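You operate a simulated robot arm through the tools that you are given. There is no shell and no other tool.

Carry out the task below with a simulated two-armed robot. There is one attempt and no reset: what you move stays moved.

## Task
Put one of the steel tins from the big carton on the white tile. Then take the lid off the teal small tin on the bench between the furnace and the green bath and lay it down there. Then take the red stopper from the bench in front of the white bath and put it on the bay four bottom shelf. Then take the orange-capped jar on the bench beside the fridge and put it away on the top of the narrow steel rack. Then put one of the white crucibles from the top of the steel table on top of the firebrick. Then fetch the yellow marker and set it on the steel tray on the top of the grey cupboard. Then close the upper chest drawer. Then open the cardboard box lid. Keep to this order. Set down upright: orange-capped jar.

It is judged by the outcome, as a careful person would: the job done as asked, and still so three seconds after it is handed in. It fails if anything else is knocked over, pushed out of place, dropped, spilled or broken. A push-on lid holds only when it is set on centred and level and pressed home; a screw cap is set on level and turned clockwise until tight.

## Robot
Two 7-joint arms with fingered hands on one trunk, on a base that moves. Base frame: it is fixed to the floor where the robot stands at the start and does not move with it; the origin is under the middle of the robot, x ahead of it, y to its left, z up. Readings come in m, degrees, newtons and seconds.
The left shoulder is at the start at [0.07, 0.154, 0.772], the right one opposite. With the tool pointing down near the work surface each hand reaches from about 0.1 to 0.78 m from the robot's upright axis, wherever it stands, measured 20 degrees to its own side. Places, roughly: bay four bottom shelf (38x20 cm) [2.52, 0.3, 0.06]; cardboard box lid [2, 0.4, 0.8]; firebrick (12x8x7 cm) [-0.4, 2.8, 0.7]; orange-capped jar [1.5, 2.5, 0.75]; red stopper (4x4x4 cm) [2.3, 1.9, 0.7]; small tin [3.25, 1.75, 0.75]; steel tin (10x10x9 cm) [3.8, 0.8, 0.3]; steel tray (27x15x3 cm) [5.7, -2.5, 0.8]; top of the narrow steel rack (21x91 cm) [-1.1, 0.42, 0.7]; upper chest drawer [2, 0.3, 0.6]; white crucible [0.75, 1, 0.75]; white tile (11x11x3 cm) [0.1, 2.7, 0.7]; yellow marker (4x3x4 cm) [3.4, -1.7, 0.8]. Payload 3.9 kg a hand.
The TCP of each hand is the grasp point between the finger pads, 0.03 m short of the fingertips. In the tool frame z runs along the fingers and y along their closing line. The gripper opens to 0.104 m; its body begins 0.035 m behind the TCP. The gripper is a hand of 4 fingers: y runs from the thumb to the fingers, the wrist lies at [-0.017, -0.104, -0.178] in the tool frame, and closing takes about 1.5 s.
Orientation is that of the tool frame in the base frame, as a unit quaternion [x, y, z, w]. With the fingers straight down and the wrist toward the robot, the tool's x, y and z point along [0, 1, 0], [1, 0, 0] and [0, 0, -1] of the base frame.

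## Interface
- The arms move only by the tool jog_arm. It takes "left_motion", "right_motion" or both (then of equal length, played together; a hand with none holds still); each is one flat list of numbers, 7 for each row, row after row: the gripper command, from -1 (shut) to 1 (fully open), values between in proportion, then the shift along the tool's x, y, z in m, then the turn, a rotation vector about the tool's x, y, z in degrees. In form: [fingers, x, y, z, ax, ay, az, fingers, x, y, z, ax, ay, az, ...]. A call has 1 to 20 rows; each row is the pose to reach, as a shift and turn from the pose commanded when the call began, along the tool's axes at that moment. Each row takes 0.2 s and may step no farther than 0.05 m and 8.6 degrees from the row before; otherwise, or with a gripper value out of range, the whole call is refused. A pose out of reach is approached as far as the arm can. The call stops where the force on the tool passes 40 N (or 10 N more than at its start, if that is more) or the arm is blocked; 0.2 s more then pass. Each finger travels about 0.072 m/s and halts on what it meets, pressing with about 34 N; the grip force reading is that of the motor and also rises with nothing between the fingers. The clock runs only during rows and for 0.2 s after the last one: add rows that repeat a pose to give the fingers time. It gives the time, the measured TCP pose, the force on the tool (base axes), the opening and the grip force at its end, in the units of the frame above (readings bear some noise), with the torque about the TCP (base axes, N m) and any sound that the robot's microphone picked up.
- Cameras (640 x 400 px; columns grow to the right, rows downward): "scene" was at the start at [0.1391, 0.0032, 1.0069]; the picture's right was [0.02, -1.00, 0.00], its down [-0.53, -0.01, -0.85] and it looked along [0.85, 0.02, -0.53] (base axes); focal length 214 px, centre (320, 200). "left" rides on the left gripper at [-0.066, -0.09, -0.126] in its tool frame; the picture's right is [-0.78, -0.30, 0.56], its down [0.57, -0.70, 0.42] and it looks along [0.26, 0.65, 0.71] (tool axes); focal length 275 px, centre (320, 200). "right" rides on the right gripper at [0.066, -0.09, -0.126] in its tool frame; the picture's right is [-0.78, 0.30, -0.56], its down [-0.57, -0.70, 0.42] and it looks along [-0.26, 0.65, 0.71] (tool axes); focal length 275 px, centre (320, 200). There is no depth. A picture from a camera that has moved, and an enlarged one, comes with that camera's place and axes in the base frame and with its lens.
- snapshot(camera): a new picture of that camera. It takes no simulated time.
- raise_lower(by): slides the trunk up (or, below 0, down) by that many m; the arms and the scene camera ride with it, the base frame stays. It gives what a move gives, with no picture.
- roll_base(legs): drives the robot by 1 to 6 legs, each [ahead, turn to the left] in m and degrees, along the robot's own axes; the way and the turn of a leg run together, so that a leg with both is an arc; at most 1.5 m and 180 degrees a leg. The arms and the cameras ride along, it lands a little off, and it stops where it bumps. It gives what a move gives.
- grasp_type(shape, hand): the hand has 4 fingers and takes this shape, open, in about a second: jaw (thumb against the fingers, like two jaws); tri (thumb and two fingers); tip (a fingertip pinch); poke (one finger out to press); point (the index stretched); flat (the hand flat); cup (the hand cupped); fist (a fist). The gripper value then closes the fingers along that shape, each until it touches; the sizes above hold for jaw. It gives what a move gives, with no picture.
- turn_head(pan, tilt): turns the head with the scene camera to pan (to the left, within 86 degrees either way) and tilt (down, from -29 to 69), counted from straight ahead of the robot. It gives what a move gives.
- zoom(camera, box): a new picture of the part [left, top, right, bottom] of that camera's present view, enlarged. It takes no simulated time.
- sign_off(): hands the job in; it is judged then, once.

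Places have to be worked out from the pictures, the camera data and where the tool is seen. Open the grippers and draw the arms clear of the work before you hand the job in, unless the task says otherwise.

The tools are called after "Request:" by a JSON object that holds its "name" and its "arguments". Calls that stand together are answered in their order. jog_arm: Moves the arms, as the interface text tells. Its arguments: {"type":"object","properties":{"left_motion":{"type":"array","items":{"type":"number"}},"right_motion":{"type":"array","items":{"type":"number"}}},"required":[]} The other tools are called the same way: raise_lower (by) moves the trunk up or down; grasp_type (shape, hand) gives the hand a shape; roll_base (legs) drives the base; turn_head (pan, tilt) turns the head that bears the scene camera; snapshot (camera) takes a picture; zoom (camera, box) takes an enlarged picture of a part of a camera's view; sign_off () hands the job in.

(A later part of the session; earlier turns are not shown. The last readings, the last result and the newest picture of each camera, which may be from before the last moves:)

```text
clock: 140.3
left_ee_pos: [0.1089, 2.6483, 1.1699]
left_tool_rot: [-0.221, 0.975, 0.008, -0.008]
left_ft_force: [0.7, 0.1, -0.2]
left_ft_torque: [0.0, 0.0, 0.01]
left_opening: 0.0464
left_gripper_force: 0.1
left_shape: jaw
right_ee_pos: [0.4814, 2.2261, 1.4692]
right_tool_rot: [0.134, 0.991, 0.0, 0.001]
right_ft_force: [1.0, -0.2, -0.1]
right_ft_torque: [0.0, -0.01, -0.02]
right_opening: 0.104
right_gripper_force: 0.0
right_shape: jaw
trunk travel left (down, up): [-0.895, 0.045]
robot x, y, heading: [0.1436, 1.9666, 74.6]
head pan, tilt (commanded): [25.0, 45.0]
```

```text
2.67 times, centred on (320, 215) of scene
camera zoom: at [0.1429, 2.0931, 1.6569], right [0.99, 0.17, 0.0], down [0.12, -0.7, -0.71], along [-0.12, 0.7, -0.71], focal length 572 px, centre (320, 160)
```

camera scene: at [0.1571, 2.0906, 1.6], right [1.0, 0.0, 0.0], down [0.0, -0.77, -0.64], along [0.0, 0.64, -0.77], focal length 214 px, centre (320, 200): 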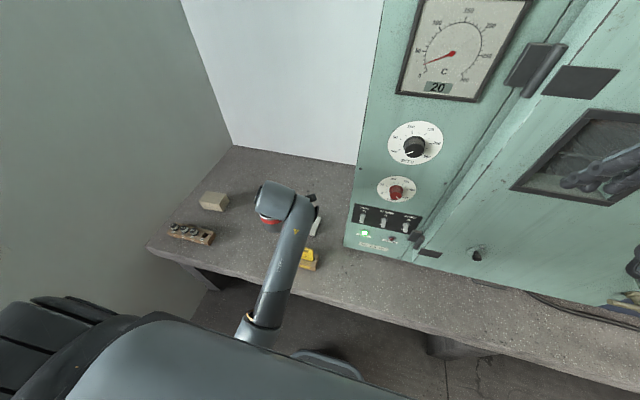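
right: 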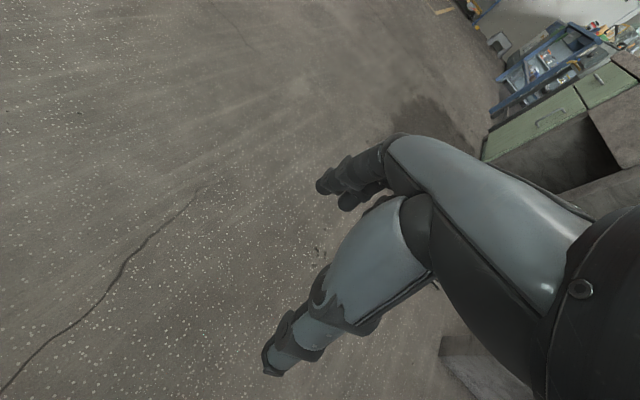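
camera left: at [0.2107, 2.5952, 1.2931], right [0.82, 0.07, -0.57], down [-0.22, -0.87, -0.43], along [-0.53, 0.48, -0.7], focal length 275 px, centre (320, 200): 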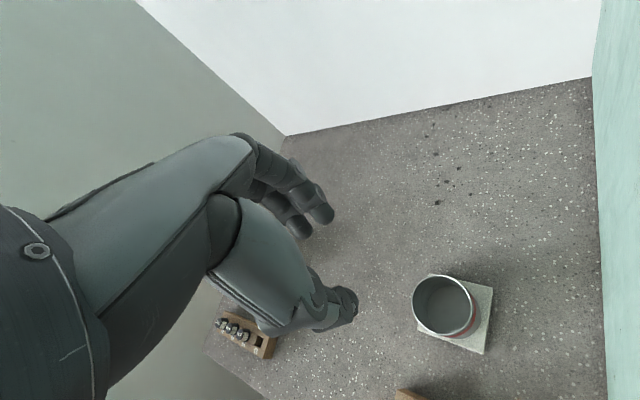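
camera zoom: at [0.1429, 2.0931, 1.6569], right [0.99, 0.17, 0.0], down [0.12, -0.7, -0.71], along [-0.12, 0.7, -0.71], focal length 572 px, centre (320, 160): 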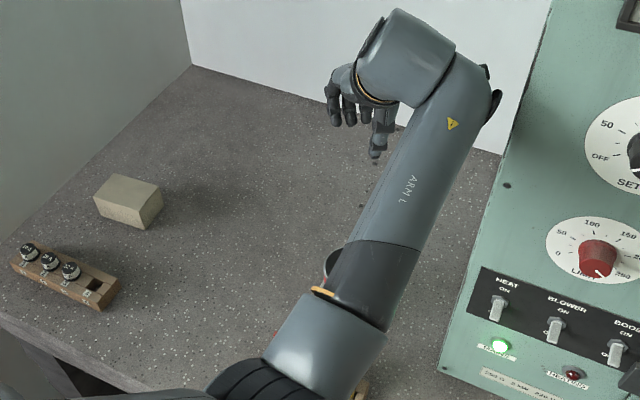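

The tin stands centred on the tile: job 1 done. Next I retract the left arm, back off, and enter the aisle behind the red unit toward the furnace.

Request:
{"name": "jog_arm", "arguments": {"left_motion": [0.3, 0.036, -0.03, 0, 0, 0, 0, 0.6, 0.071, -0.06, 0, 0, 0, 0, 1, 0.107, -0.09, 0, 0, 0, 0, 1, 0.142, -0.12, 0, 0, 0, 0, 1, 0.178, -0.15, 0, 0, 0, 0]}}

Request:
{"name": "roll_base", "arguments": {"legs": [[-0.16, 0], [0, -87]]}}

Request:
{"name": "turn_head", "arguments": {"pan": 0, "tilt": 30}}

Request:
{"name": "snapshot", "arguments": {"camera": "scene"}}

```text
clock: 140.9
left_ee_pos: [0.0097, 2.6042, 1.2022]
left_tool_rot: [-0.246, 0.965, 0.068, -0.067]
left_ft_force: [0.0, -0.2, -0.8]
left_ft_torque: [-0.01, -0.02, -0.01]
left_opening: 0.0832
left_gripper_force: 0.0
left_shape: jaw
right_ee_pos: [0.4765, 2.2233, 1.4713]
right_tool_rot: [0.133, 0.991, 0.001, 0.002]
right_ft_force: [-0.7, -0.2, -0.4]
right_ft_torque: [0.04, 0.02, 0.03]
right_opening: 0.1044
right_gripper_force: 0.1
right_shape: jaw
trunk travel left (down, up): [-0.895, 0.045]
robot x, y, heading: [0.1416, 1.9618, 74.9]
head pan, tilt (commanded): [25.0, 45.0]
stopped in row 2 (left hand): the arm was blocked; the commanded pose is now the measured one
```

```text
clock: 146.1
left_ee_pos: [0.7383, 1.9741, 1.2026]
left_tool_rot: [0.485, 0.87, 0.095, -0.004]
left_ft_force: [-0.1, -0.7, -0.3]
left_ft_torque: [0.0, -0.02, 0.01]
left_opening: 0.0832
left_gripper_force: 0.0
left_shape: jaw
right_ee_pos: [0.3823, 1.4861, 1.4701]
right_tool_rot: [0.778, 0.628, -0.001, 0.001]
right_ft_force: [-0.2, -0.2, 0.4]
right_ft_torque: [0.03, -0.02, -0.01]
right_opening: 0.104
right_gripper_force: 0.1
right_shape: jaw
trunk travel left (down, up): [-0.895, 0.045]
robot x, y, heading: [0.1018, 1.8031, -11.6]
head pan, tilt (commanded): [25.0, 45.0]
```

```text
clock: 146.9
left_ee_pos: [0.7363, 1.9738, 1.2014]
left_tool_rot: [0.486, 0.869, 0.095, -0.004]
left_ft_force: [0.5, 1.0, 0.7]
left_ft_torque: [-0.02, -0.03, -0.01]
left_opening: 0.0829
left_gripper_force: 0.1
left_shape: jaw
right_ee_pos: [0.3829, 1.4863, 1.469]
right_tool_rot: [0.778, 0.628, -0.002, 0.001]
right_ft_force: [0.2, -0.7, 0.3]
right_ft_torque: [-0.03, -0.01, -0.01]
right_opening: 0.1041
right_gripper_force: 0.0
right_shape: jaw
trunk travel left (down, up): [-0.895, 0.045]
robot x, y, heading: [0.1021, 1.8036, -11.9]
head pan, tilt (commanded): [0.0, 30.0]
```

```text
taken
camera scene: at [0.2388, 1.7789, 1.6795], right [-0.21, -0.98, 0.0], down [-0.49, 0.1, -0.87], along [0.85, -0.18, -0.5], focal length 214 px, centre (320, 200)
```

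scene: 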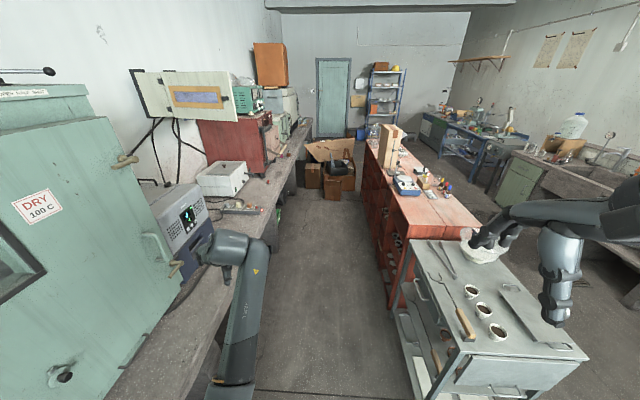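

The left hand ended slightly tilted and close to the bench items. I restore it to straight-down, facing forward, and nearer the body before driving.

Request:
{"name": "jog_arm", "arguments": {"left_motion": [1, 0.0018, -0.014, -0.0021, 0.94, -1.29, 6.2, 1, 0.0035, -0.028, -0.0042, 1.89, -2.57, 12.4, 1, 0.0053, -0.042, -0.0063, 2.83, -3.86, 18.6, 1, 0.007, -0.056, -0.0085, 3.77, -5.14, 24.9, 1, 0.0088, -0.07, -0.0106, 4.7, -6.4, 31.1, 1, 0.0105, -0.084, -0.0127, 5.66, -7.7, 37.3, 1, 0.0123, -0.098, -0.0148, 6.6, -9.0, 43.5, 1, 0.0123, -0.098, -0.0148, 6.6, -9.0, 43.5]}}

Request:
{"name": "zoom", "arguments": {"camera": "scene", "box": [120, 60, 420, 248]}}

```text
clock: 148.9
left_ee_pos: [0.6528, 1.9549, 1.2072]
left_tool_rot: [0.771, 0.636, 0.033, -0.02]
left_ft_force: [0.6, -1.0, 0.5]
left_ft_torque: [-0.03, -0.01, -0.04]
left_opening: 0.1036
left_gripper_force: 0.1
left_shape: jaw
right_ee_pos: [0.3826, 1.4855, 1.4692]
right_tool_rot: [0.778, 0.628, 0.0, 0.002]
right_ft_force: [0.3, 0.2, 0.0]
right_ft_torque: [0.01, -0.04, -0.03]
right_opening: 0.104
right_gripper_force: 0.1
right_shape: jaw
trunk travel left (down, up): [-0.895, 0.045]
robot x, y, heading: [0.0987, 1.8066, -12.1]
head pan, tilt (commanded): [0.0, 30.0]
stopped in row 8 (left hand): the arm was blocked; the commanded pose is now the measured one
```

```text
2.13 times, centred on (270, 154) of scene
camera zoom: at [0.2391, 1.779, 1.6795], right [-0.21, -0.98, 0.0], down [-0.49, 0.1, -0.87], along [0.85, -0.18, -0.5], focal length 456 px, centre (426, 298)
```

zoom: 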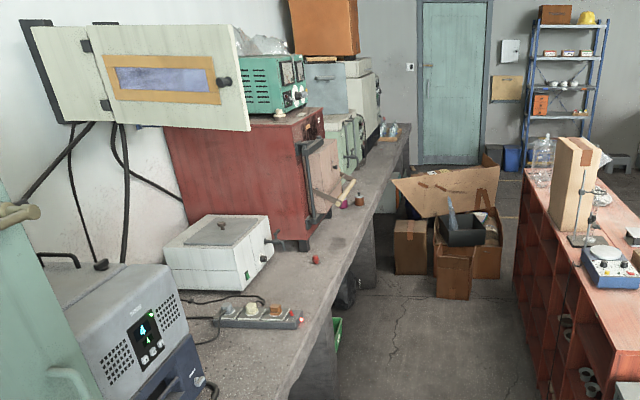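

The aisle is clear up to the carton near x≈3.1. I drive about 2.4 m in and look toward the furnace and green bath.

Request:
{"name": "roll_base", "arguments": {"legs": [[1.2, -1], [1.2, 0]]}}

Request:
{"name": "turn_head", "arguments": {"pan": 50, "tilt": 40}}

Request:
{"name": "snapshot", "arguments": {"camera": "scene"}}

Request:
{"name": "turn_head", "arguments": {"pan": 0, "tilt": 40}}

Request:
{"name": "snapshot", "arguments": {"camera": "scene"}}

```text
clock: 160.6
left_ee_pos: [2.9794, 1.4503, 1.2073]
left_tool_rot: [0.775, 0.631, 0.034, -0.019]
left_ft_force: [-0.5, 0.0, 0.9]
left_ft_torque: [0.01, 0.03, -0.03]
left_opening: 0.1036
left_gripper_force: 0.1
left_shape: jaw
right_ee_pos: [2.7032, 0.9861, 1.4707]
right_tool_rot: [0.782, 0.623, -0.001, 0.002]
right_ft_force: [0.0, 0.0, -0.3]
right_ft_torque: [-0.02, -0.01, 0.01]
right_opening: 0.1038
right_gripper_force: 0.1
right_shape: jaw
trunk travel left (down, up): [-0.895, 0.045]
robot x, y, heading: [2.4241, 1.3084, -12.7]
head pan, tilt (commanded): [0.0, 30.0]
```

```text
clock: 161.8
left_ee_pos: [2.9819, 1.4515, 1.2056]
left_tool_rot: [0.775, 0.631, 0.033, -0.02]
left_ft_force: [0.1, 0.4, -0.3]
left_ft_torque: [0.01, 0.02, 0.02]
left_opening: 0.1035
left_gripper_force: 0.0
left_shape: jaw
right_ee_pos: [2.7053, 0.9845, 1.4696]
right_tool_rot: [0.782, 0.623, -0.001, 0.002]
right_ft_force: [0.0, -0.4, -0.2]
right_ft_torque: [0.02, 0.0, 0.0]
right_opening: 0.1037
right_gripper_force: 0.1
right_shape: jaw
trunk travel left (down, up): [-0.895, 0.045]
robot x, y, heading: [2.431, 1.3086, -12.4]
head pan, tilt (commanded): [50.0, 40.0]
```

```text
taken
camera scene: at [2.5437, 1.3512, 1.6643], right [0.61, -0.8, 0.0], down [-0.51, -0.39, -0.77], along [0.61, 0.46, -0.64], focal length 214 px, centre (320, 200)
```

scene: 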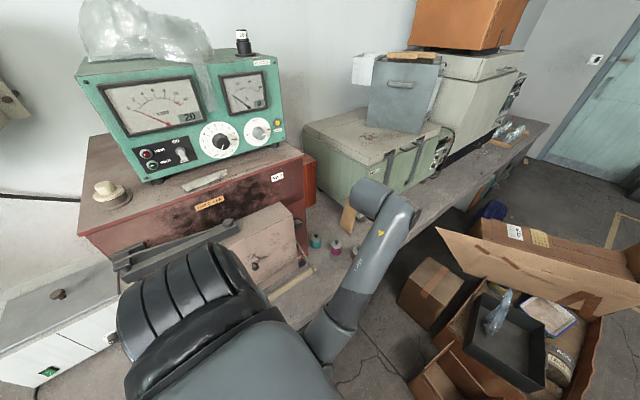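

```text
clock: 163.0
left_ee_pos: [2.9804, 1.4506, 1.2081]
left_tool_rot: [0.775, 0.631, 0.034, -0.02]
left_ft_force: [-0.4, -0.1, 0.3]
left_ft_torque: [-0.01, 0.0, -0.01]
left_opening: 0.1036
left_gripper_force: 0.2
left_shape: jaw
right_ee_pos: [2.705, 0.9847, 1.4691]
right_tool_rot: [0.782, 0.623, -0.001, 0.001]
right_ft_force: [0.3, 0.5, -0.1]
right_ft_torque: [0.0, -0.01, 0.03]
right_opening: 0.1039
right_gripper_force: 0.0
right_shape: jaw
trunk travel left (down, up): [-0.895, 0.045]
robot x, y, heading: [2.4281, 1.3092, -12.5]
head pan, tilt (commanded): [0.0, 40.0]
```

```text
taken
camera scene: at [2.5594, 1.2811, 1.6642], right [-0.22, -0.98, 0.0], down [-0.63, 0.14, -0.77], along [0.75, -0.17, -0.64], focal length 214 px, centre (320, 200)
```

scene: 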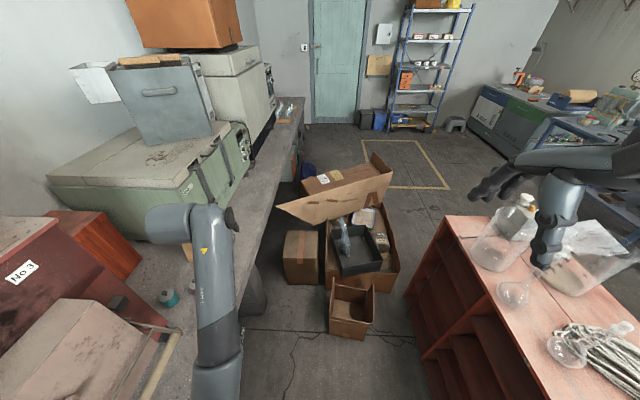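

The teal tin sits at about (3.12, 1.83). I zoom in to see its size and lid.

Request:
{"name": "turn_head", "arguments": {"pan": 45, "tilt": 45}}

Request:
{"name": "zoom", "arguments": {"camera": "scene", "box": [240, 140, 400, 240]}}

Request:
{"name": "snapshot", "arguments": {"camera": "left"}}

```text
clock: 164.1
left_ee_pos: [2.9817, 1.4498, 1.2082]
left_tool_rot: [0.775, 0.63, 0.034, -0.019]
left_ft_force: [0.3, 0.4, -0.8]
left_ft_torque: [0.02, -0.01, 0.04]
left_opening: 0.1034
left_gripper_force: 0.1
left_shape: jaw
right_ee_pos: [2.7044, 0.9845, 1.469]
right_tool_rot: [0.783, 0.622, -0.001, 0.001]
right_ft_force: [0.9, 0.3, -0.3]
right_ft_torque: [0.01, 0.0, -0.05]
right_opening: 0.1039
right_gripper_force: 0.1
right_shape: jaw
trunk travel left (down, up): [-0.895, 0.045]
robot x, y, heading: [2.426, 1.3101, -12.7]
head pan, tilt (commanded): [45.0, 45.0]
```

```text
4.00 times, centred on (320, 190) of scene
camera zoom: at [2.5451, 1.343, 1.657], right [0.53, -0.84, 0.0], down [-0.6, -0.38, -0.71], along [0.6, 0.38, -0.71], focal length 858 px, centre (320, 240)
```

zoom: 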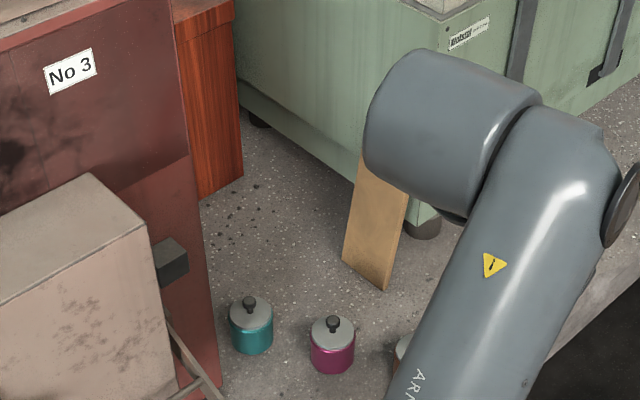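

```text
taken
camera left: at [2.8771, 1.395, 1.3258], right [-0.43, -0.66, -0.62], down [-0.56, 0.73, -0.39], along [0.71, 0.18, -0.68], focal length 275 px, centre (320, 200)
```

left: 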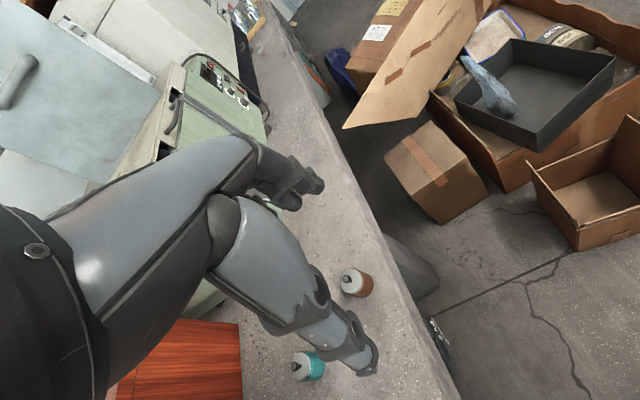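

The teal tin has a grey lid with a black knob, about 6 cm wide. Before turning to face the bench I fold the left hand down and close to the body, so it won't sweep into the furnace.

Request:
{"name": "jog_arm", "arguments": {"left_motion": [1, 0, 0, 0.05, 0, 0, 0, 1, 0, 0, 0.1, 0, 0, 0, 1, 0, 0, 0.15, 0, 0, 0, 1, 0, 0, 0.2, 0, 0, 0, 1, 0, 0, 0.25, 0, 0, 0, 1, 0, -0.05, 0.25, 0, 0, 0, 1, 0, -0.1, 0.25, 0, 0, 0, 1, 0, -0.15, 0.25, 0, 0, 0, 1, 0, -0.2, 0.25, 0, 0, 0, 1, 0, -0.25, 0.25, 0, 0, 0, 1, 0, -0.28, 0.25, 0, 0, 0]}}

Request:
{"name": "turn_head", "arguments": {"pan": 30, "tilt": 55}}

Request:
{"name": "snapshot", "arguments": {"camera": "scene"}}

```text
clock: 166.5
left_ee_pos: [2.7122, 1.5243, 0.9536]
left_tool_rot: [0.775, 0.63, 0.034, -0.018]
left_ft_force: [0.4, -0.2, -0.2]
left_ft_torque: [0.01, 0.04, -0.02]
left_opening: 0.1039
left_gripper_force: 0.0
left_shape: jaw
right_ee_pos: [2.7042, 0.9847, 1.4699]
right_tool_rot: [0.782, 0.623, -0.001, 0.002]
right_ft_force: [-0.2, -0.3, 0.0]
right_ft_torque: [0.01, 0.02, -0.01]
right_opening: 0.1042
right_gripper_force: 0.1
right_shape: jaw
trunk travel left (down, up): [-0.895, 0.045]
robot x, y, heading: [2.4299, 1.3052, -12.5]
head pan, tilt (commanded): [45.0, 45.0]
```

```text
clock: 167.3
left_ee_pos: [2.7139, 1.5236, 0.9531]
left_tool_rot: [0.775, 0.63, 0.034, -0.02]
left_ft_force: [0.3, 0.3, -0.8]
left_ft_torque: [0.01, 0.03, 0.0]
left_opening: 0.1039
left_gripper_force: 0.1
left_shape: jaw
right_ee_pos: [2.705, 0.9846, 1.4683]
right_tool_rot: [0.782, 0.623, -0.001, 0.002]
right_ft_force: [-0.5, 0.1, -0.1]
right_ft_torque: [-0.03, -0.01, 0.02]
right_opening: 0.1037
right_gripper_force: 0.0
right_shape: jaw
trunk travel left (down, up): [-0.895, 0.045]
robot x, y, heading: [2.4275, 1.3132, -12.4]
head pan, tilt (commanded): [30.0, 55.0]
```

```text
taken
camera scene: at [2.5454, 1.3212, 1.6436], right [0.3, -0.95, 0.0], down [-0.78, -0.25, -0.57], along [0.55, 0.17, -0.82], focal length 214 px, centre (320, 200)
```

scene: 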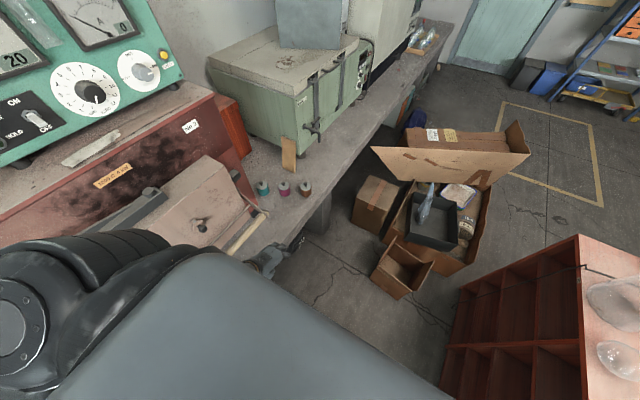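

The left hand is tucked and I can see the three tins. Zooming again for accurate positions.

Request:
{"name": "zoom", "arguments": {"camera": "scene", "box": [220, 130, 348, 250]}}

```text
3.33 times, centred on (284, 190) of scene
camera zoom: at [2.5454, 1.3212, 1.6436], right [0.3, -0.95, 0.0], down [-0.78, -0.25, -0.57], along [0.55, 0.17, -0.82], focal length 715 px, centre (440, 233)
```

zoom: 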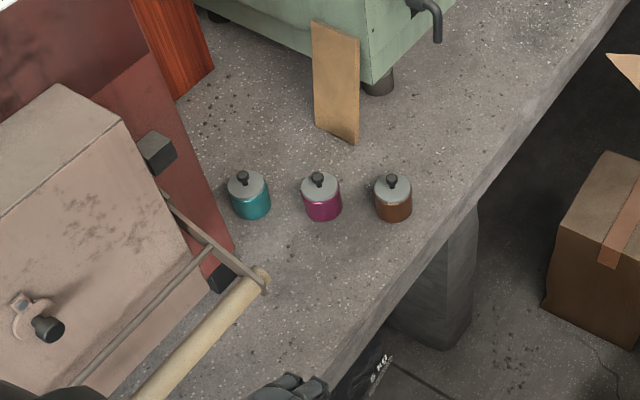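

The tins run from teal (3.12, 1.82) to brown (3.19, 1.61). Before choosing a standing spot I check where my left elbow is relative to the furnace door handle.

Request:
{"name": "turn_head", "arguments": {"pan": 86, "tilt": 40}}

Request:
{"name": "snapshot", "arguments": {"camera": "scene"}}

Request:
{"name": "snapshot", "arguments": {"camera": "left"}}

Request:
{"name": "snapshot", "arguments": {"camera": "right"}}

```text
clock: 168.5
left_ee_pos: [2.7138, 1.5253, 0.9526]
left_tool_rot: [0.775, 0.63, 0.033, -0.02]
left_ft_force: [-0.2, 0.1, -0.1]
left_ft_torque: [-0.01, -0.04, 0.0]
left_opening: 0.1041
left_gripper_force: 0.0
left_shape: jaw
right_ee_pos: [2.7059, 0.9849, 1.4687]
right_tool_rot: [0.782, 0.624, 0.0, 0.0]
right_ft_force: [-0.7, -0.4, 0.3]
right_ft_torque: [0.02, 0.01, -0.04]
right_opening: 0.1041
right_gripper_force: 0.0
right_shape: jaw
trunk travel left (down, up): [-0.895, 0.045]
robot x, y, heading: [2.4301, 1.3048, -12.4]
head pan, tilt (commanded): [85.9, 40.0]
```

```text
taken
camera scene: at [2.5008, 1.381, 1.6642], right [0.96, -0.29, 0.0], down [-0.18, -0.62, -0.77], along [0.22, 0.73, -0.64], focal length 214 px, centre (320, 200)
```

scene: 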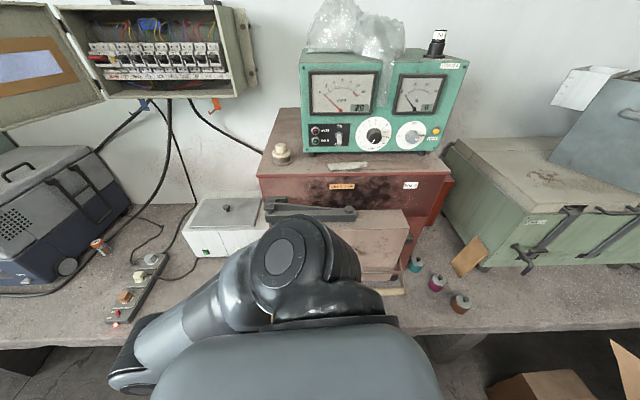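

```text
taken
camera left: at [2.61, 1.4688, 1.0719], right [-0.43, -0.66, -0.62], down [-0.56, 0.73, -0.39], along [0.71, 0.18, -0.68], focal length 275 px, centre (320, 200)
```

left: 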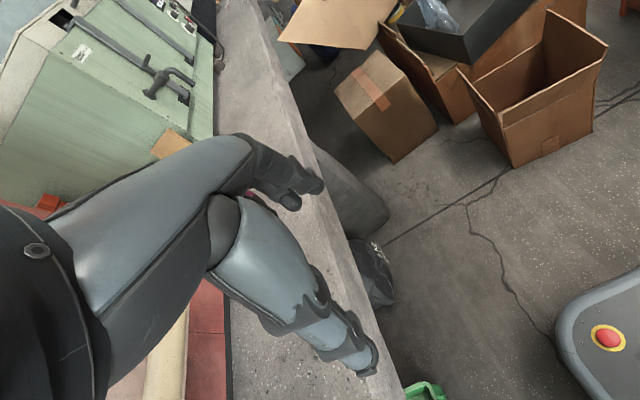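

```text
taken
camera right: at [2.632, 1.0701, 1.5949], right [0.12, -0.82, 0.56], down [-0.81, -0.4, -0.42], along [0.57, -0.41, -0.71], focal length 275 px, centre (320, 200)
```

right: 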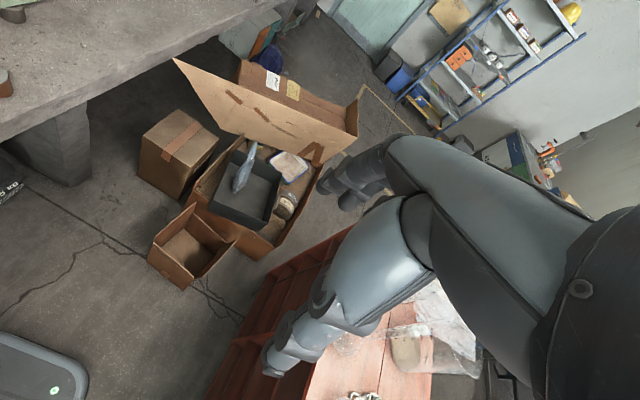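

The base half-size looks about 0.24 m, the furnace handle ends near (2.89, 1.66, 0.92), and the bench edge here is around y≈1.5. I tuck the left hand a bit more, advance 0.36 m and turn to face the bench.

Request:
{"name": "jog_arm", "arguments": {"left_motion": [1, 0, -0.04, 0, 0, 0, 0, 1, 0, -0.08, 0, 0, 0, 0, 1, 0, -0.11, 0, 0, 0, 0]}}

Request:
{"name": "roll_base", "arguments": {"legs": [[0.35, 0], [0, 84]]}}

Request:
{"name": "turn_head", "arguments": {"pan": 0, "tilt": 50}}

Request:
{"name": "snapshot", "arguments": {"camera": "scene"}}

```text
clock: 169.3
left_ee_pos: [2.6098, 1.5486, 0.9511]
left_tool_rot: [0.777, 0.629, 0.033, -0.021]
left_ft_force: [1.2, -0.2, 0.7]
left_ft_torque: [0.0, -0.01, -0.03]
left_opening: 0.1039
left_gripper_force: 0.1
left_shape: jaw
left hand out of reach, approached as far as the arm can: row 1, 2
right_ee_pos: [2.7067, 0.9873, 1.4695]
right_tool_rot: [0.781, 0.624, -0.003, 0.001]
right_ft_force: [0.0, 0.8, 0.4]
right_ft_torque: [0.0, -0.01, 0.0]
right_opening: 0.104
right_gripper_force: 0.1
right_shape: jaw
trunk travel left (down, up): [-0.895, 0.045]
robot x, y, heading: [2.4326, 1.3098, -12.5]
head pan, tilt (commanded): [85.9, 40.0]
```

```text
clock: 175.2
left_ee_pos: [2.5525, 1.4321, 0.9512]
left_tool_rot: [0.148, 0.988, 0.012, -0.037]
left_ft_force: [0.9, -0.1, 0.8]
left_ft_torque: [-0.02, 0.04, -0.03]
left_opening: 0.1037
left_gripper_force: 0.0
left_shape: jaw
right_ee_pos: [3.1222, 1.4776, 1.4692]
right_tool_rot: [0.157, 0.988, -0.001, 0.001]
right_ft_force: [-0.4, 0.0, -0.7]
right_ft_torque: [0.01, 0.01, 0.01]
right_opening: 0.1043
right_gripper_force: 0.0
right_shape: jaw
trunk travel left (down, up): [-0.895, 0.045]
robot x, y, heading: [2.7721, 1.2359, 72.1]
head pan, tilt (commanded): [85.9, 40.0]
```

```text
clock: 176.8
left_ee_pos: [2.5526, 1.4319, 0.9522]
left_tool_rot: [0.148, 0.988, 0.011, -0.036]
left_ft_force: [0.3, 0.0, 0.5]
left_ft_torque: [-0.04, 0.03, -0.01]
left_opening: 0.1036
left_gripper_force: 0.0
left_shape: jaw
right_ee_pos: [3.1203, 1.4779, 1.4696]
right_tool_rot: [0.157, 0.988, 0.0, 0.002]
right_ft_force: [0.3, -0.6, 0.3]
right_ft_torque: [0.0, 0.01, 0.04]
right_opening: 0.104
right_gripper_force: 0.1
right_shape: jaw
trunk travel left (down, up): [-0.895, 0.045]
robot x, y, heading: [2.771, 1.2351, 72.0]
head pan, tilt (commanded): [0.0, 50.0]
```

```text
taken
camera scene: at [2.8114, 1.3532, 1.6501], right [0.95, -0.31, 0.0], down [-0.23, -0.73, -0.64], along [0.2, 0.61, -0.77], focal length 214 px, centre (320, 200)
```

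scene: 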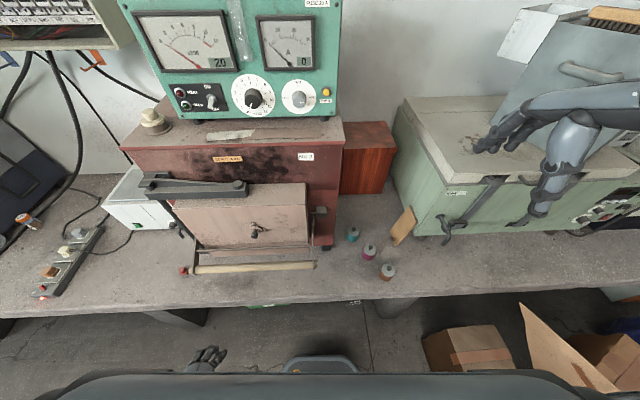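

Good view of the tins and the red stopper too. I zoom on the three tins.

Request:
{"name": "zoom", "arguments": {"camera": "scene", "box": [300, 190, 428, 290]}}

Request:
{"name": "zoom", "arguments": {"camera": "scene", "box": [150, 220, 278, 300]}}

```text
4.00 times, centred on (364, 240) of scene
camera zoom: at [2.8114, 1.3532, 1.6501], right [0.95, -0.31, 0.0], down [-0.23, -0.73, -0.64], along [0.2, 0.61, -0.77], focal length 858 px, centre (144, 40)
```

zoom: 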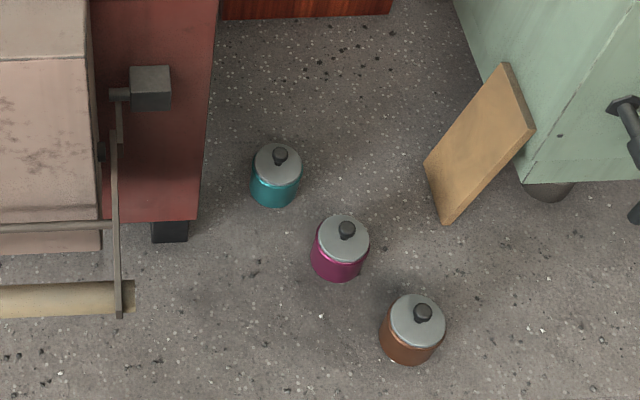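

```text
5.00 times, centred on (214, 260) of scene
camera zoom: at [2.8114, 1.3532, 1.6501], right [0.95, -0.31, 0.0], down [-0.23, -0.73, -0.64], along [0.2, 0.61, -0.77], focal length 1072 px, centre (850, -100)
```

zoom: 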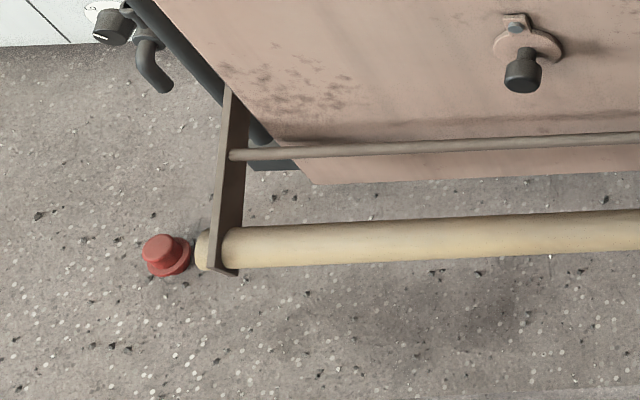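

The lid centre is about (3.141, 1.838, 0.74), lid 6 cm wide. I lower the trunk and bring the right hand above it with the fingers half closed.

Request:
{"name": "raise_lower", "arguments": {"by": -0.35}}

Request:
{"name": "jog_arm", "arguments": {"right_motion": [0.6, 0.0115, 0.0436, 0, 0, 0, 0, 0.3, 0.023, 0.087, 0, 0, 0, 0, 0.1, 0.034, 0.131, 0, 0, 0, 0, 0, 0.046, 0.1745, 0, 0, 0, 0, 0, 0.057, 0.218, 0, 0, 0, 0, 0, 0.069, 0.262, 0, 0, 0, 0, 0, 0.08, 0.305, 0, 0, 0, 0, 0, 0.0916, 0.349, 0, 0, 0, 0, 0, 0.0916, 0.349, 0, 0, 0, 0]}}

Request:
{"name": "snapshot", "arguments": {"camera": "right"}}

Request:
{"name": "snapshot", "arguments": {"camera": "scene"}}

```text
clock: 180.2
left_ee_pos: [2.5523, 1.4333, 0.6027]
left_tool_rot: [0.147, 0.988, 0.011, -0.037]
left_ft_force: [-0.5, 0.2, 0.4]
left_ft_torque: [-0.01, 0.03, 0.0]
left_opening: 0.1036
left_gripper_force: 0.1
left_shape: jaw
right_ee_pos: [3.1214, 1.4773, 1.1193]
right_tool_rot: [0.157, 0.988, 0.0, 0.002]
right_ft_force: [-0.6, 0.3, 1.4]
right_ft_torque: [0.0, 0.0, -0.01]
right_opening: 0.1042
right_gripper_force: 0.1
right_shape: jaw
trunk travel left (down, up): [-0.545, 0.395]
robot x, y, heading: [2.7743, 1.2325, 71.9]
head pan, tilt (commanded): [0.0, 50.0]
```

```text
clock: 182.2
left_ee_pos: [2.5547, 1.4346, 0.6025]
left_tool_rot: [0.148, 0.988, 0.011, -0.037]
left_ft_force: [-0.1, -0.2, 1.0]
left_ft_torque: [0.0, -0.01, -0.03]
left_opening: 0.1038
left_gripper_force: 0.0
left_shape: jaw
right_ee_pos: [3.1547, 1.7741, 1.1112]
right_tool_rot: [0.158, 0.987, 0.001, 0.002]
right_ft_force: [1.0, 0.2, -0.5]
right_ft_torque: [-0.01, -0.02, -0.02]
right_opening: 0.0525
right_gripper_force: 0.1
right_shape: jaw
right hand out of reach, approached as far as the arm can: row 7, 8, 9
trunk travel left (down, up): [-0.545, 0.395]
robot x, y, heading: [2.7745, 1.227, 72.2]
head pan, tilt (commanded): [0.0, 50.0]
```

```text
taken
camera right: at [3.0639, 1.7105, 1.2362], right [0.83, 0.04, 0.56], down [0.33, -0.85, -0.42], along [0.46, 0.53, -0.71], focal length 275 px, centre (320, 200)
```

right: 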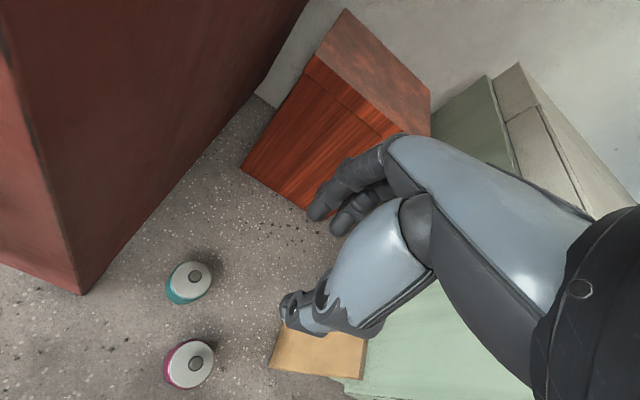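

```text
taken
camera scene: at [2.8132, 1.3542, 1.2999], right [0.95, -0.31, 0.0], down [-0.24, -0.73, -0.64], along [0.2, 0.61, -0.77], focal length 214 px, centre (320, 200)
```

scene: 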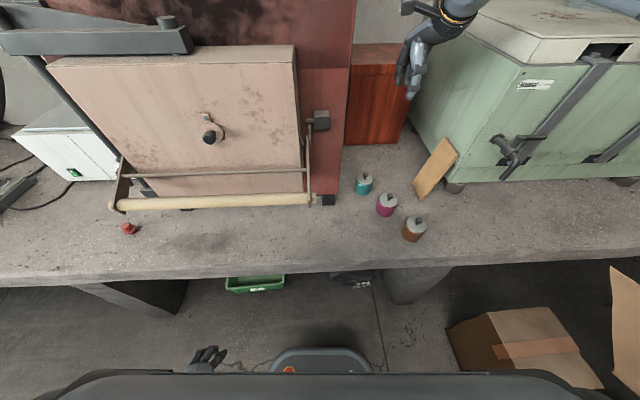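

At this height the reach is limited, but lower down it should improve. I descend 20 cm toward the commanded spot and re-measure with the right camera.

Request:
{"name": "jog_arm", "arguments": {"right_motion": [0, 0, 0, 0.04, 0, 0, 0, 0, 0, 0, 0.08, 0, 0, 0, 0, 0, 0, 0.12, 0, 0, 0, 0, 0, 0, 0.16, 0, 0, 0, 0, 0, 0, 0.2, 0, 0, 0, 0, 0, 0, 0.2, 0, 0, 0]}}

Request:
{"name": "snapshot", "arguments": {"camera": "right"}}

Request:
{"name": "zoom", "arguments": {"camera": "scene", "box": [300, 130, 460, 250]}}

```text
clock: 183.7
left_ee_pos: [2.5538, 1.4325, 0.6016]
left_tool_rot: [0.147, 0.988, 0.011, -0.038]
left_ft_force: [-0.6, -1.3, 0.4]
left_ft_torque: [-0.01, -0.03, -0.01]
left_opening: 0.1038
left_gripper_force: 0.0
left_shape: jaw
right_ee_pos: [3.1597, 1.752, 0.9196]
right_tool_rot: [0.158, 0.988, 0.001, 0.002]
right_ft_force: [-0.6, 0.2, -1.0]
right_ft_torque: [0.01, -0.02, -0.02]
right_opening: 0.0523
right_gripper_force: 0.1
right_shape: jaw
right hand out of reach, approached as far as the arm can: row 4, 5, 6
trunk travel left (down, up): [-0.545, 0.395]
robot x, y, heading: [2.7692, 1.2294, 72.1]
head pan, tilt (commanded): [0.0, 50.0]
```

```text
taken
camera right: at [3.0682, 1.6865, 1.0463], right [0.83, 0.04, 0.56], down [0.33, -0.84, -0.42], along [0.46, 0.53, -0.71], focal length 275 px, centre (320, 200)
```

right: 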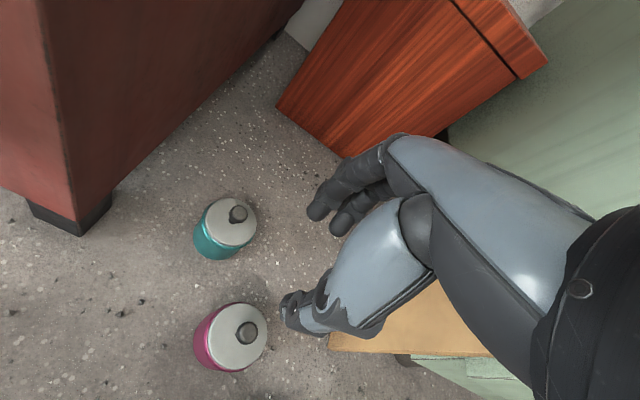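

```text
3.33 times, centred on (380, 190) of scene
camera zoom: at [2.8113, 1.3533, 1.3], right [0.95, -0.31, 0.0], down [-0.24, -0.73, -0.64], along [0.2, 0.61, -0.77], focal length 715 px, centre (120, 233)
```

zoom: 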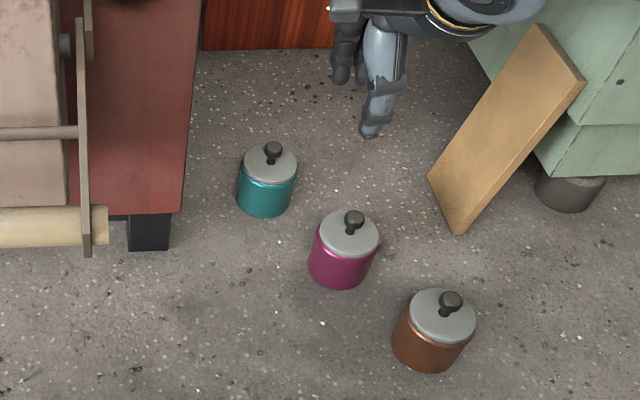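

The lid centre now resolves to (3.132, 1.828) with its top at z≈0.757 and the knob top at ≈0.785. The arm reaches farther when the shoulder is well above the wrist, so I raise the trunk and lower the hand relative to it.

Request:
{"name": "raise_lower", "arguments": {"by": 0.25}}

Request:
{"name": "jog_arm", "arguments": {"right_motion": [0, 0, 0, 0.04, 0, 0, 0, 0, 0, 0, 0.08, 0, 0, 0, 0, 0, 0, 0.12, 0, 0, 0, 0, 0, 0, 0.16, 0, 0, 0, 0, 0, 0, 0.2, 0, 0, 0, 0, 0, 0, 0.24, 0, 0, 0, 0, 0, 0, 0.27, 0, 0, 0, 0, 0, 0, 0.27, 0, 0, 0]}}

Request:
{"name": "snapshot", "arguments": {"camera": "right"}}

```text
clock: 186.2
left_ee_pos: [2.5531, 1.4332, 0.8518]
left_tool_rot: [0.148, 0.988, 0.012, -0.037]
left_ft_force: [-0.4, 0.9, 0.1]
left_ft_torque: [0.01, 0.01, -0.03]
left_opening: 0.1037
left_gripper_force: 0.0
left_shape: jaw
right_ee_pos: [3.1599, 1.7512, 1.1719]
right_tool_rot: [0.157, 0.988, 0.001, 0.002]
right_ft_force: [0.7, 0.3, -0.3]
right_ft_torque: [-0.02, -0.01, 0.0]
right_opening: 0.0523
right_gripper_force: 0.1
right_shape: jaw
trunk travel left (down, up): [-0.795, 0.145]
robot x, y, heading: [2.7719, 1.2318, 72.3]
head pan, tilt (commanded): [0.0, 50.0]
```

```text
clock: 188.0
left_ee_pos: [2.553, 1.4333, 0.8521]
left_tool_rot: [0.147, 0.988, 0.012, -0.037]
left_ft_force: [-0.6, 0.8, 0.0]
left_ft_torque: [0.02, 0.01, -0.01]
left_opening: 0.104
left_gripper_force: 0.1
left_shape: jaw
right_ee_pos: [3.1894, 1.6507, 1.0276]
right_tool_rot: [0.157, 0.988, 0.001, 0.002]
right_ft_force: [0.3, 0.2, 0.4]
right_ft_torque: [0.0, -0.01, -0.02]
right_opening: 0.0523
right_gripper_force: 0.0
right_shape: jaw
right hand out of reach, approached as far as the arm can: row 1, 2, 3, 4, 5, 6, 7, 8
trunk travel left (down, up): [-0.795, 0.145]
robot x, y, heading: [2.7715, 1.2311, 72.1]
head pan, tilt (commanded): [0.0, 50.0]
```

```text
taken
camera right: at [3.0963, 1.586, 1.1537], right [0.83, 0.04, 0.56], down [0.33, -0.84, -0.42], along [0.46, 0.53, -0.71], focal length 275 px, centre (320, 200)
```

right: 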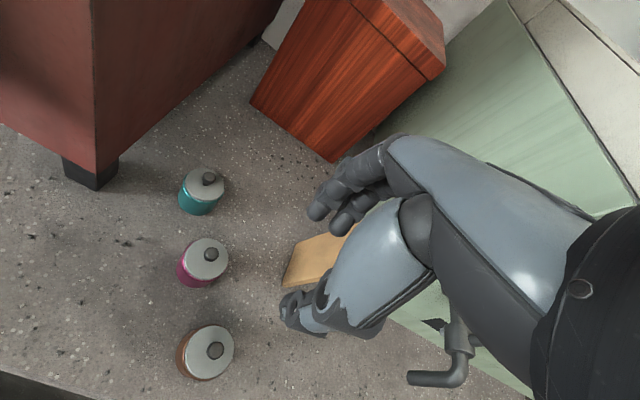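

The right arm's solution seems stuck in a poor configuration. I pull the commanded pose back toward a comfortable spot and see whether it tracks again.

Request:
{"name": "jog_arm", "arguments": {"right_motion": [0, 0, -0.05, -0.03, 0, 0, 0, 0, 0, -0.1, -0.06, 0, 0, 0, 0, 0, -0.14, -0.09, 0, 0, 0, 0, 0, -0.18, -0.11, 0, 0, 0, 0, 0, -0.22, -0.13, 0, 0, 0, 0, 0, -0.25, -0.13, 0, 0, 0, 0, 0, -0.25, -0.13, 0, 0, 0]}}

Request:
{"name": "turn_head", "arguments": {"pan": -40, "tilt": 40}}

Request:
{"name": "snapshot", "arguments": {"camera": "scene"}}

```text
refused: row 1 steps farther than a row can; nothing moved
```

```text
clock: 189.1
left_ee_pos: [2.553, 1.4329, 0.8523]
left_tool_rot: [0.146, 0.988, 0.011, -0.037]
left_ft_force: [-1.0, 0.1, 0.1]
left_ft_torque: [0.0, -0.01, -0.03]
left_opening: 0.1039
left_gripper_force: 0.1
left_shape: jaw
right_ee_pos: [3.1875, 1.6518, 1.0283]
right_tool_rot: [0.158, 0.987, 0.0, 0.001]
right_ft_force: [0.1, -0.6, 0.7]
right_ft_torque: [0.02, -0.02, -0.01]
right_opening: 0.0525
right_gripper_force: 0.0
right_shape: jaw
trunk travel left (down, up): [-0.795, 0.145]
robot x, y, heading: [2.7668, 1.2316, 72.0]
head pan, tilt (commanded): [-40.0, 40.0]
```

```text
taken
camera scene: at [2.8598, 1.3253, 1.5642], right [0.53, -0.85, 0.0], down [-0.54, -0.34, -0.77], along [0.65, 0.41, -0.64], focal length 214 px, centre (320, 200)
```

scene: 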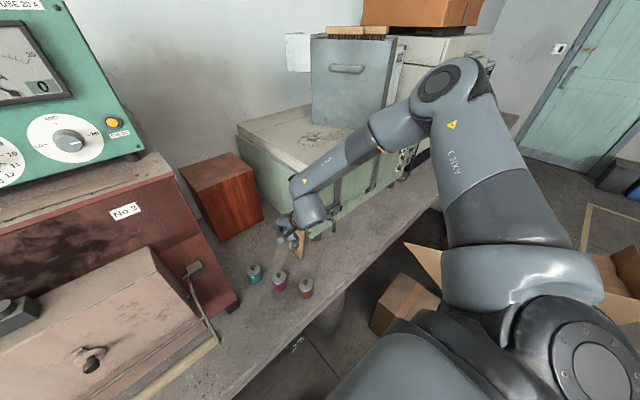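

The right arm is in an elbow-up configuration. I draw it back and down near the body so it can re-form with the elbow lower.

Request:
{"name": "jog_arm", "arguments": {"right_motion": [0, -0.01, -0.044, 0, 0, 0, 0, 0, -0.02, -0.088, 0, 0, 0, 0, 0, -0.03, -0.132, 0, 0, 0, 0, 0, -0.04, -0.176, 0, 0, 0, 0, 0, -0.05, -0.22, 0, 0, 0, 0, 0, -0.06, -0.264, 0, 0, 0, 0, 0, -0.07, -0.308, 0, 0, 0, 0, 0, -0.08, -0.35, 0, 0, 0, 0, 0, -0.094, -0.392, 0, 0, 0, 0, 0, -0.094, -0.392, 0.03, 0, 0, 0, 0, -0.094, -0.392, 0.05, 0, 0, 0]}}

Request:
{"name": "snapshot", "arguments": {"camera": "scene"}}

```text
clock: 191.5
left_ee_pos: [2.5525, 1.4331, 0.8524]
left_tool_rot: [0.147, 0.988, 0.012, -0.037]
left_ft_force: [-0.2, -0.5, 0.8]
left_ft_torque: [0.01, 0.0, -0.01]
left_opening: 0.1038
left_gripper_force: 0.1
left_shape: jaw
right_ee_pos: [3.1886, 1.4341, 1.0023]
right_tool_rot: [0.157, 0.988, -0.001, 0.002]
right_ft_force: [-0.5, 0.4, 0.1]
right_ft_torque: [0.0, -0.03, 0.01]
right_opening: 0.052
right_gripper_force: 0.2
right_shape: jaw
right hand out of reach, approached as far as the arm can: row 5, 6, 7, 8, 9, 10, 11
trunk travel left (down, up): [-0.795, 0.145]
robot x, y, heading: [2.7734, 1.2288, 72.4]
head pan, tilt (commanded): [-40.0, 40.0]
```

```text
taken
camera scene: at [2.8596, 1.3256, 1.5642], right [0.53, -0.85, 0.0], down [-0.54, -0.34, -0.77], along [0.65, 0.41, -0.64], focal length 214 px, centre (320, 200)
```

scene: 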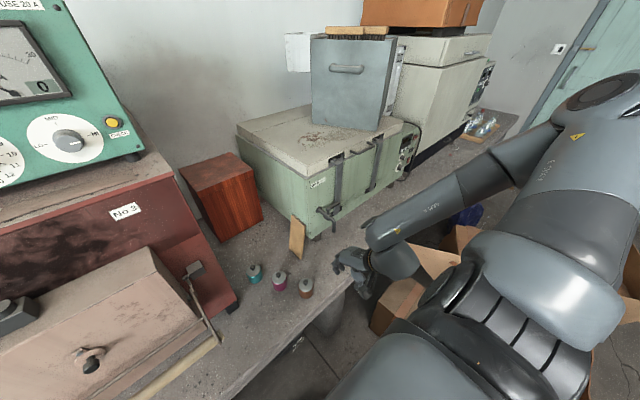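

The elbow is now out to the side. I send the hand low beside the hip, in the free aisle space, so the arm straightens downward and the elbow drops.

Request:
{"name": "jog_arm", "arguments": {"right_motion": [0, -0.018, -0.038, 0, 0, 0, 0, 0, -0.036, -0.076, 0, 0, 0, 0, 0, -0.054, -0.114, 0, 0, 0, 0, 0, -0.07, -0.152, 0, 0, 0, 0, 0, -0.07, -0.152, 0.04, 0, 0, 0, 0, -0.07, -0.152, 0.08, 0, 0, 0, 0, -0.07, -0.152, 0.12, 0, 0, 0, 0, -0.07, -0.152, 0.16, 0, 0, 0, 0, -0.07, -0.152, 0.2, 0, 0, 0, 0, -0.07, -0.152, 0.25, 0, 0, 0, 0, -0.07, -0.152, 0.25, 0, 0, 0]}}

Request:
{"name": "snapshot", "arguments": {"camera": "scene"}}

```text
clock: 193.9
left_ee_pos: [2.5538, 1.4328, 0.8534]
left_tool_rot: [0.148, 0.988, 0.012, -0.037]
left_ft_force: [0.6, -0.6, -0.3]
left_ft_torque: [0.0, 0.01, -0.01]
left_opening: 0.1039
left_gripper_force: 0.0
left_shape: jaw
right_ee_pos: [3.2396, 1.2683, 0.9433]
right_tool_rot: [0.157, 0.988, -0.001, 0.002]
right_ft_force: [-0.1, -0.2, -0.2]
right_ft_torque: [-0.02, 0.0, -0.02]
right_opening: 0.0522
right_gripper_force: 0.1
right_shape: jaw
right hand out of reach, approached as far as the arm can: row 1, 3, 4, 5, 6, 7, 8, 9, 10, 11
trunk travel left (down, up): [-0.795, 0.145]
robot x, y, heading: [2.7739, 1.2322, 72.1]
head pan, tilt (commanded): [-40.0, 40.0]
```

```text
taken
camera scene: at [2.8613, 1.3251, 1.5641], right [0.53, -0.85, 0.0], down [-0.55, -0.34, -0.77], along [0.65, 0.41, -0.64], focal length 214 px, centre (320, 200)
```

scene: 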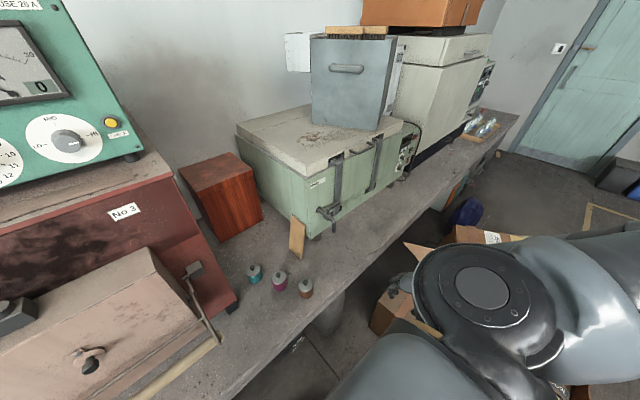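

The arm stays limited with the hand's yaw fixed. Since this elbow sits out to the right, I lift back up and yaw the hand about 44° counter-clockwise, which should suit it better.

Request:
{"name": "jog_arm", "arguments": {"right_motion": [0, 0, 0, -0.045, 0, 0, -4, 0, 0, 0, -0.09, 0, 0, -8, 0, 0, 0, -0.135, 0, 0, -12, 0, 0, 0, -0.18, 0, 0, -16, 0, 0, 0, -0.225, 0, 0, -20, 0, 0, 0, -0.27, 0, 0, -24, 0, 0, 0, -0.315, 0, 0, -28, 0, 0, 0, -0.36, 0, 0, -32, 0, 0, 0, -0.4, 0, 0, -36, 0, 0.003, 0.045, -0.4, 0, 0, -40, 0, 0.006, 0.09, -0.4, 0, 0, -44, 0, 0.01, 0.135, -0.4, 0, 0, -44, 0, 0.013, 0.18, -0.4, 0, 0, -44, 0, 0.016, 0.225, -0.4, 0, 0, -44, 0, 0.02, 0.26, -0.4, 0, 0, -44, 0, 0.02, 0.288, -0.4, 0, 0, -44]}}

Request:
{"name": "snapshot", "arguments": {"camera": "scene"}}

```text
clock: 197.3
left_ee_pos: [2.5544, 1.433, 0.853]
left_tool_rot: [0.147, 0.988, 0.011, -0.038]
left_ft_force: [-0.4, 0.1, 0.5]
left_ft_torque: [0.01, 0.01, 0.02]
left_opening: 0.1038
left_gripper_force: 0.0
left_shape: jaw
right_ee_pos: [3.3745, 1.547, 1.2859]
right_tool_rot: [-0.23, 0.972, 0.032, -0.018]
right_ft_force: [0.5, -1.0, 0.1]
right_ft_torque: [0.02, 0.02, -0.03]
right_opening: 0.052
right_gripper_force: 0.0
right_shape: jaw
right hand out of reach, approached as far as the arm can: row 3, 4, 5, 6, 7, 8, 9, 10, 11, 12, 13, 14, 15, 16
trunk travel left (down, up): [-0.795, 0.145]
robot x, y, heading: [2.7715, 1.2282, 72.3]
head pan, tilt (commanded): [-40.0, 40.0]
```

```text
taken
camera scene: at [2.861, 1.326, 1.5641], right [0.53, -0.85, 0.0], down [-0.54, -0.34, -0.77], along [0.65, 0.41, -0.64], focal length 214 px, centre (320, 200)
```

scene: 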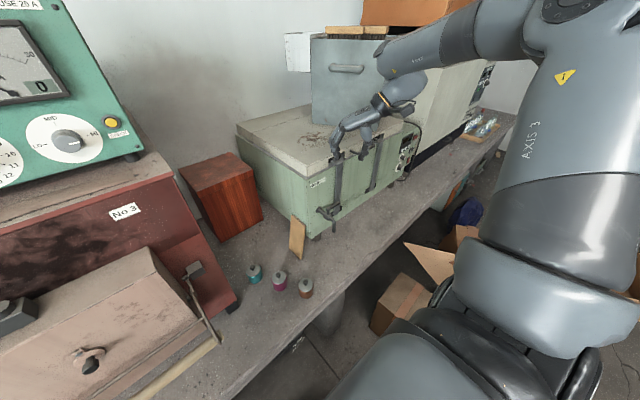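

That yaw is worse; by analogy with the left arm, outward yaw is what works. I'll use the left arm instead: turn the base to heading ~38° so the tin lies ahead-left, and the hand can come in with outward yaw.

Request:
{"name": "roll_base", "arguments": {"legs": [[0, -34]]}}

Request:
{"name": "turn_head", "arguments": {"pan": 30, "tilt": 45}}

Request:
{"name": "snapshot", "arguments": {"camera": "scene"}}

```text
clock: 199.3
left_ee_pos: [2.7065, 1.5223, 0.8528]
left_tool_rot: [0.435, 0.899, 0.022, -0.032]
left_ft_force: [-1.1, 0.4, 0.4]
left_ft_torque: [0.01, 0.03, -0.03]
left_opening: 0.1039
left_gripper_force: 0.2
left_shape: jaw
right_ee_pos: [3.4467, 1.15, 1.286]
right_tool_rot: [0.07, 0.997, 0.035, -0.007]
right_ft_force: [-0.8, -0.9, -0.9]
right_ft_torque: [0.0, 0.04, -0.03]
right_opening: 0.0519
right_gripper_force: 0.1
right_shape: jaw
trunk travel left (down, up): [-0.795, 0.145]
robot x, y, heading: [2.7718, 1.2295, 37.5]
head pan, tilt (commanded): [-40.0, 40.0]
```

```text
clock: 200.8
left_ee_pos: [2.7066, 1.5221, 0.852]
left_tool_rot: [0.435, 0.9, 0.022, -0.031]
left_ft_force: [-0.5, -0.2, 0.4]
left_ft_torque: [0.03, 0.02, 0.03]
left_opening: 0.1041
left_gripper_force: 0.0
left_shape: jaw
right_ee_pos: [3.4473, 1.1499, 1.2845]
right_tool_rot: [0.069, 0.997, 0.036, -0.007]
right_ft_force: [0.5, -0.2, 0.7]
right_ft_torque: [0.02, 0.0, 0.0]
right_opening: 0.052
right_gripper_force: 0.0
right_shape: jaw
trunk travel left (down, up): [-0.795, 0.145]
robot x, y, heading: [2.7713, 1.2285, 37.7]
head pan, tilt (commanded): [30.0, 45.0]
```

```text
taken
camera scene: at [2.8433, 1.3378, 1.557], right [0.92, -0.38, 0.0], down [-0.27, -0.65, -0.71], along [0.27, 0.65, -0.71], focal length 214 px, centre (320, 200)
```

scene: 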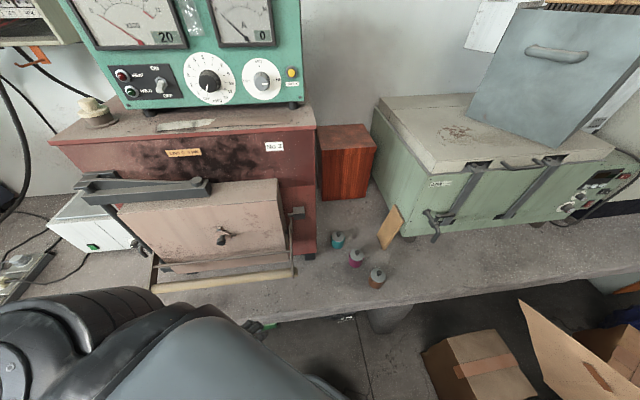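

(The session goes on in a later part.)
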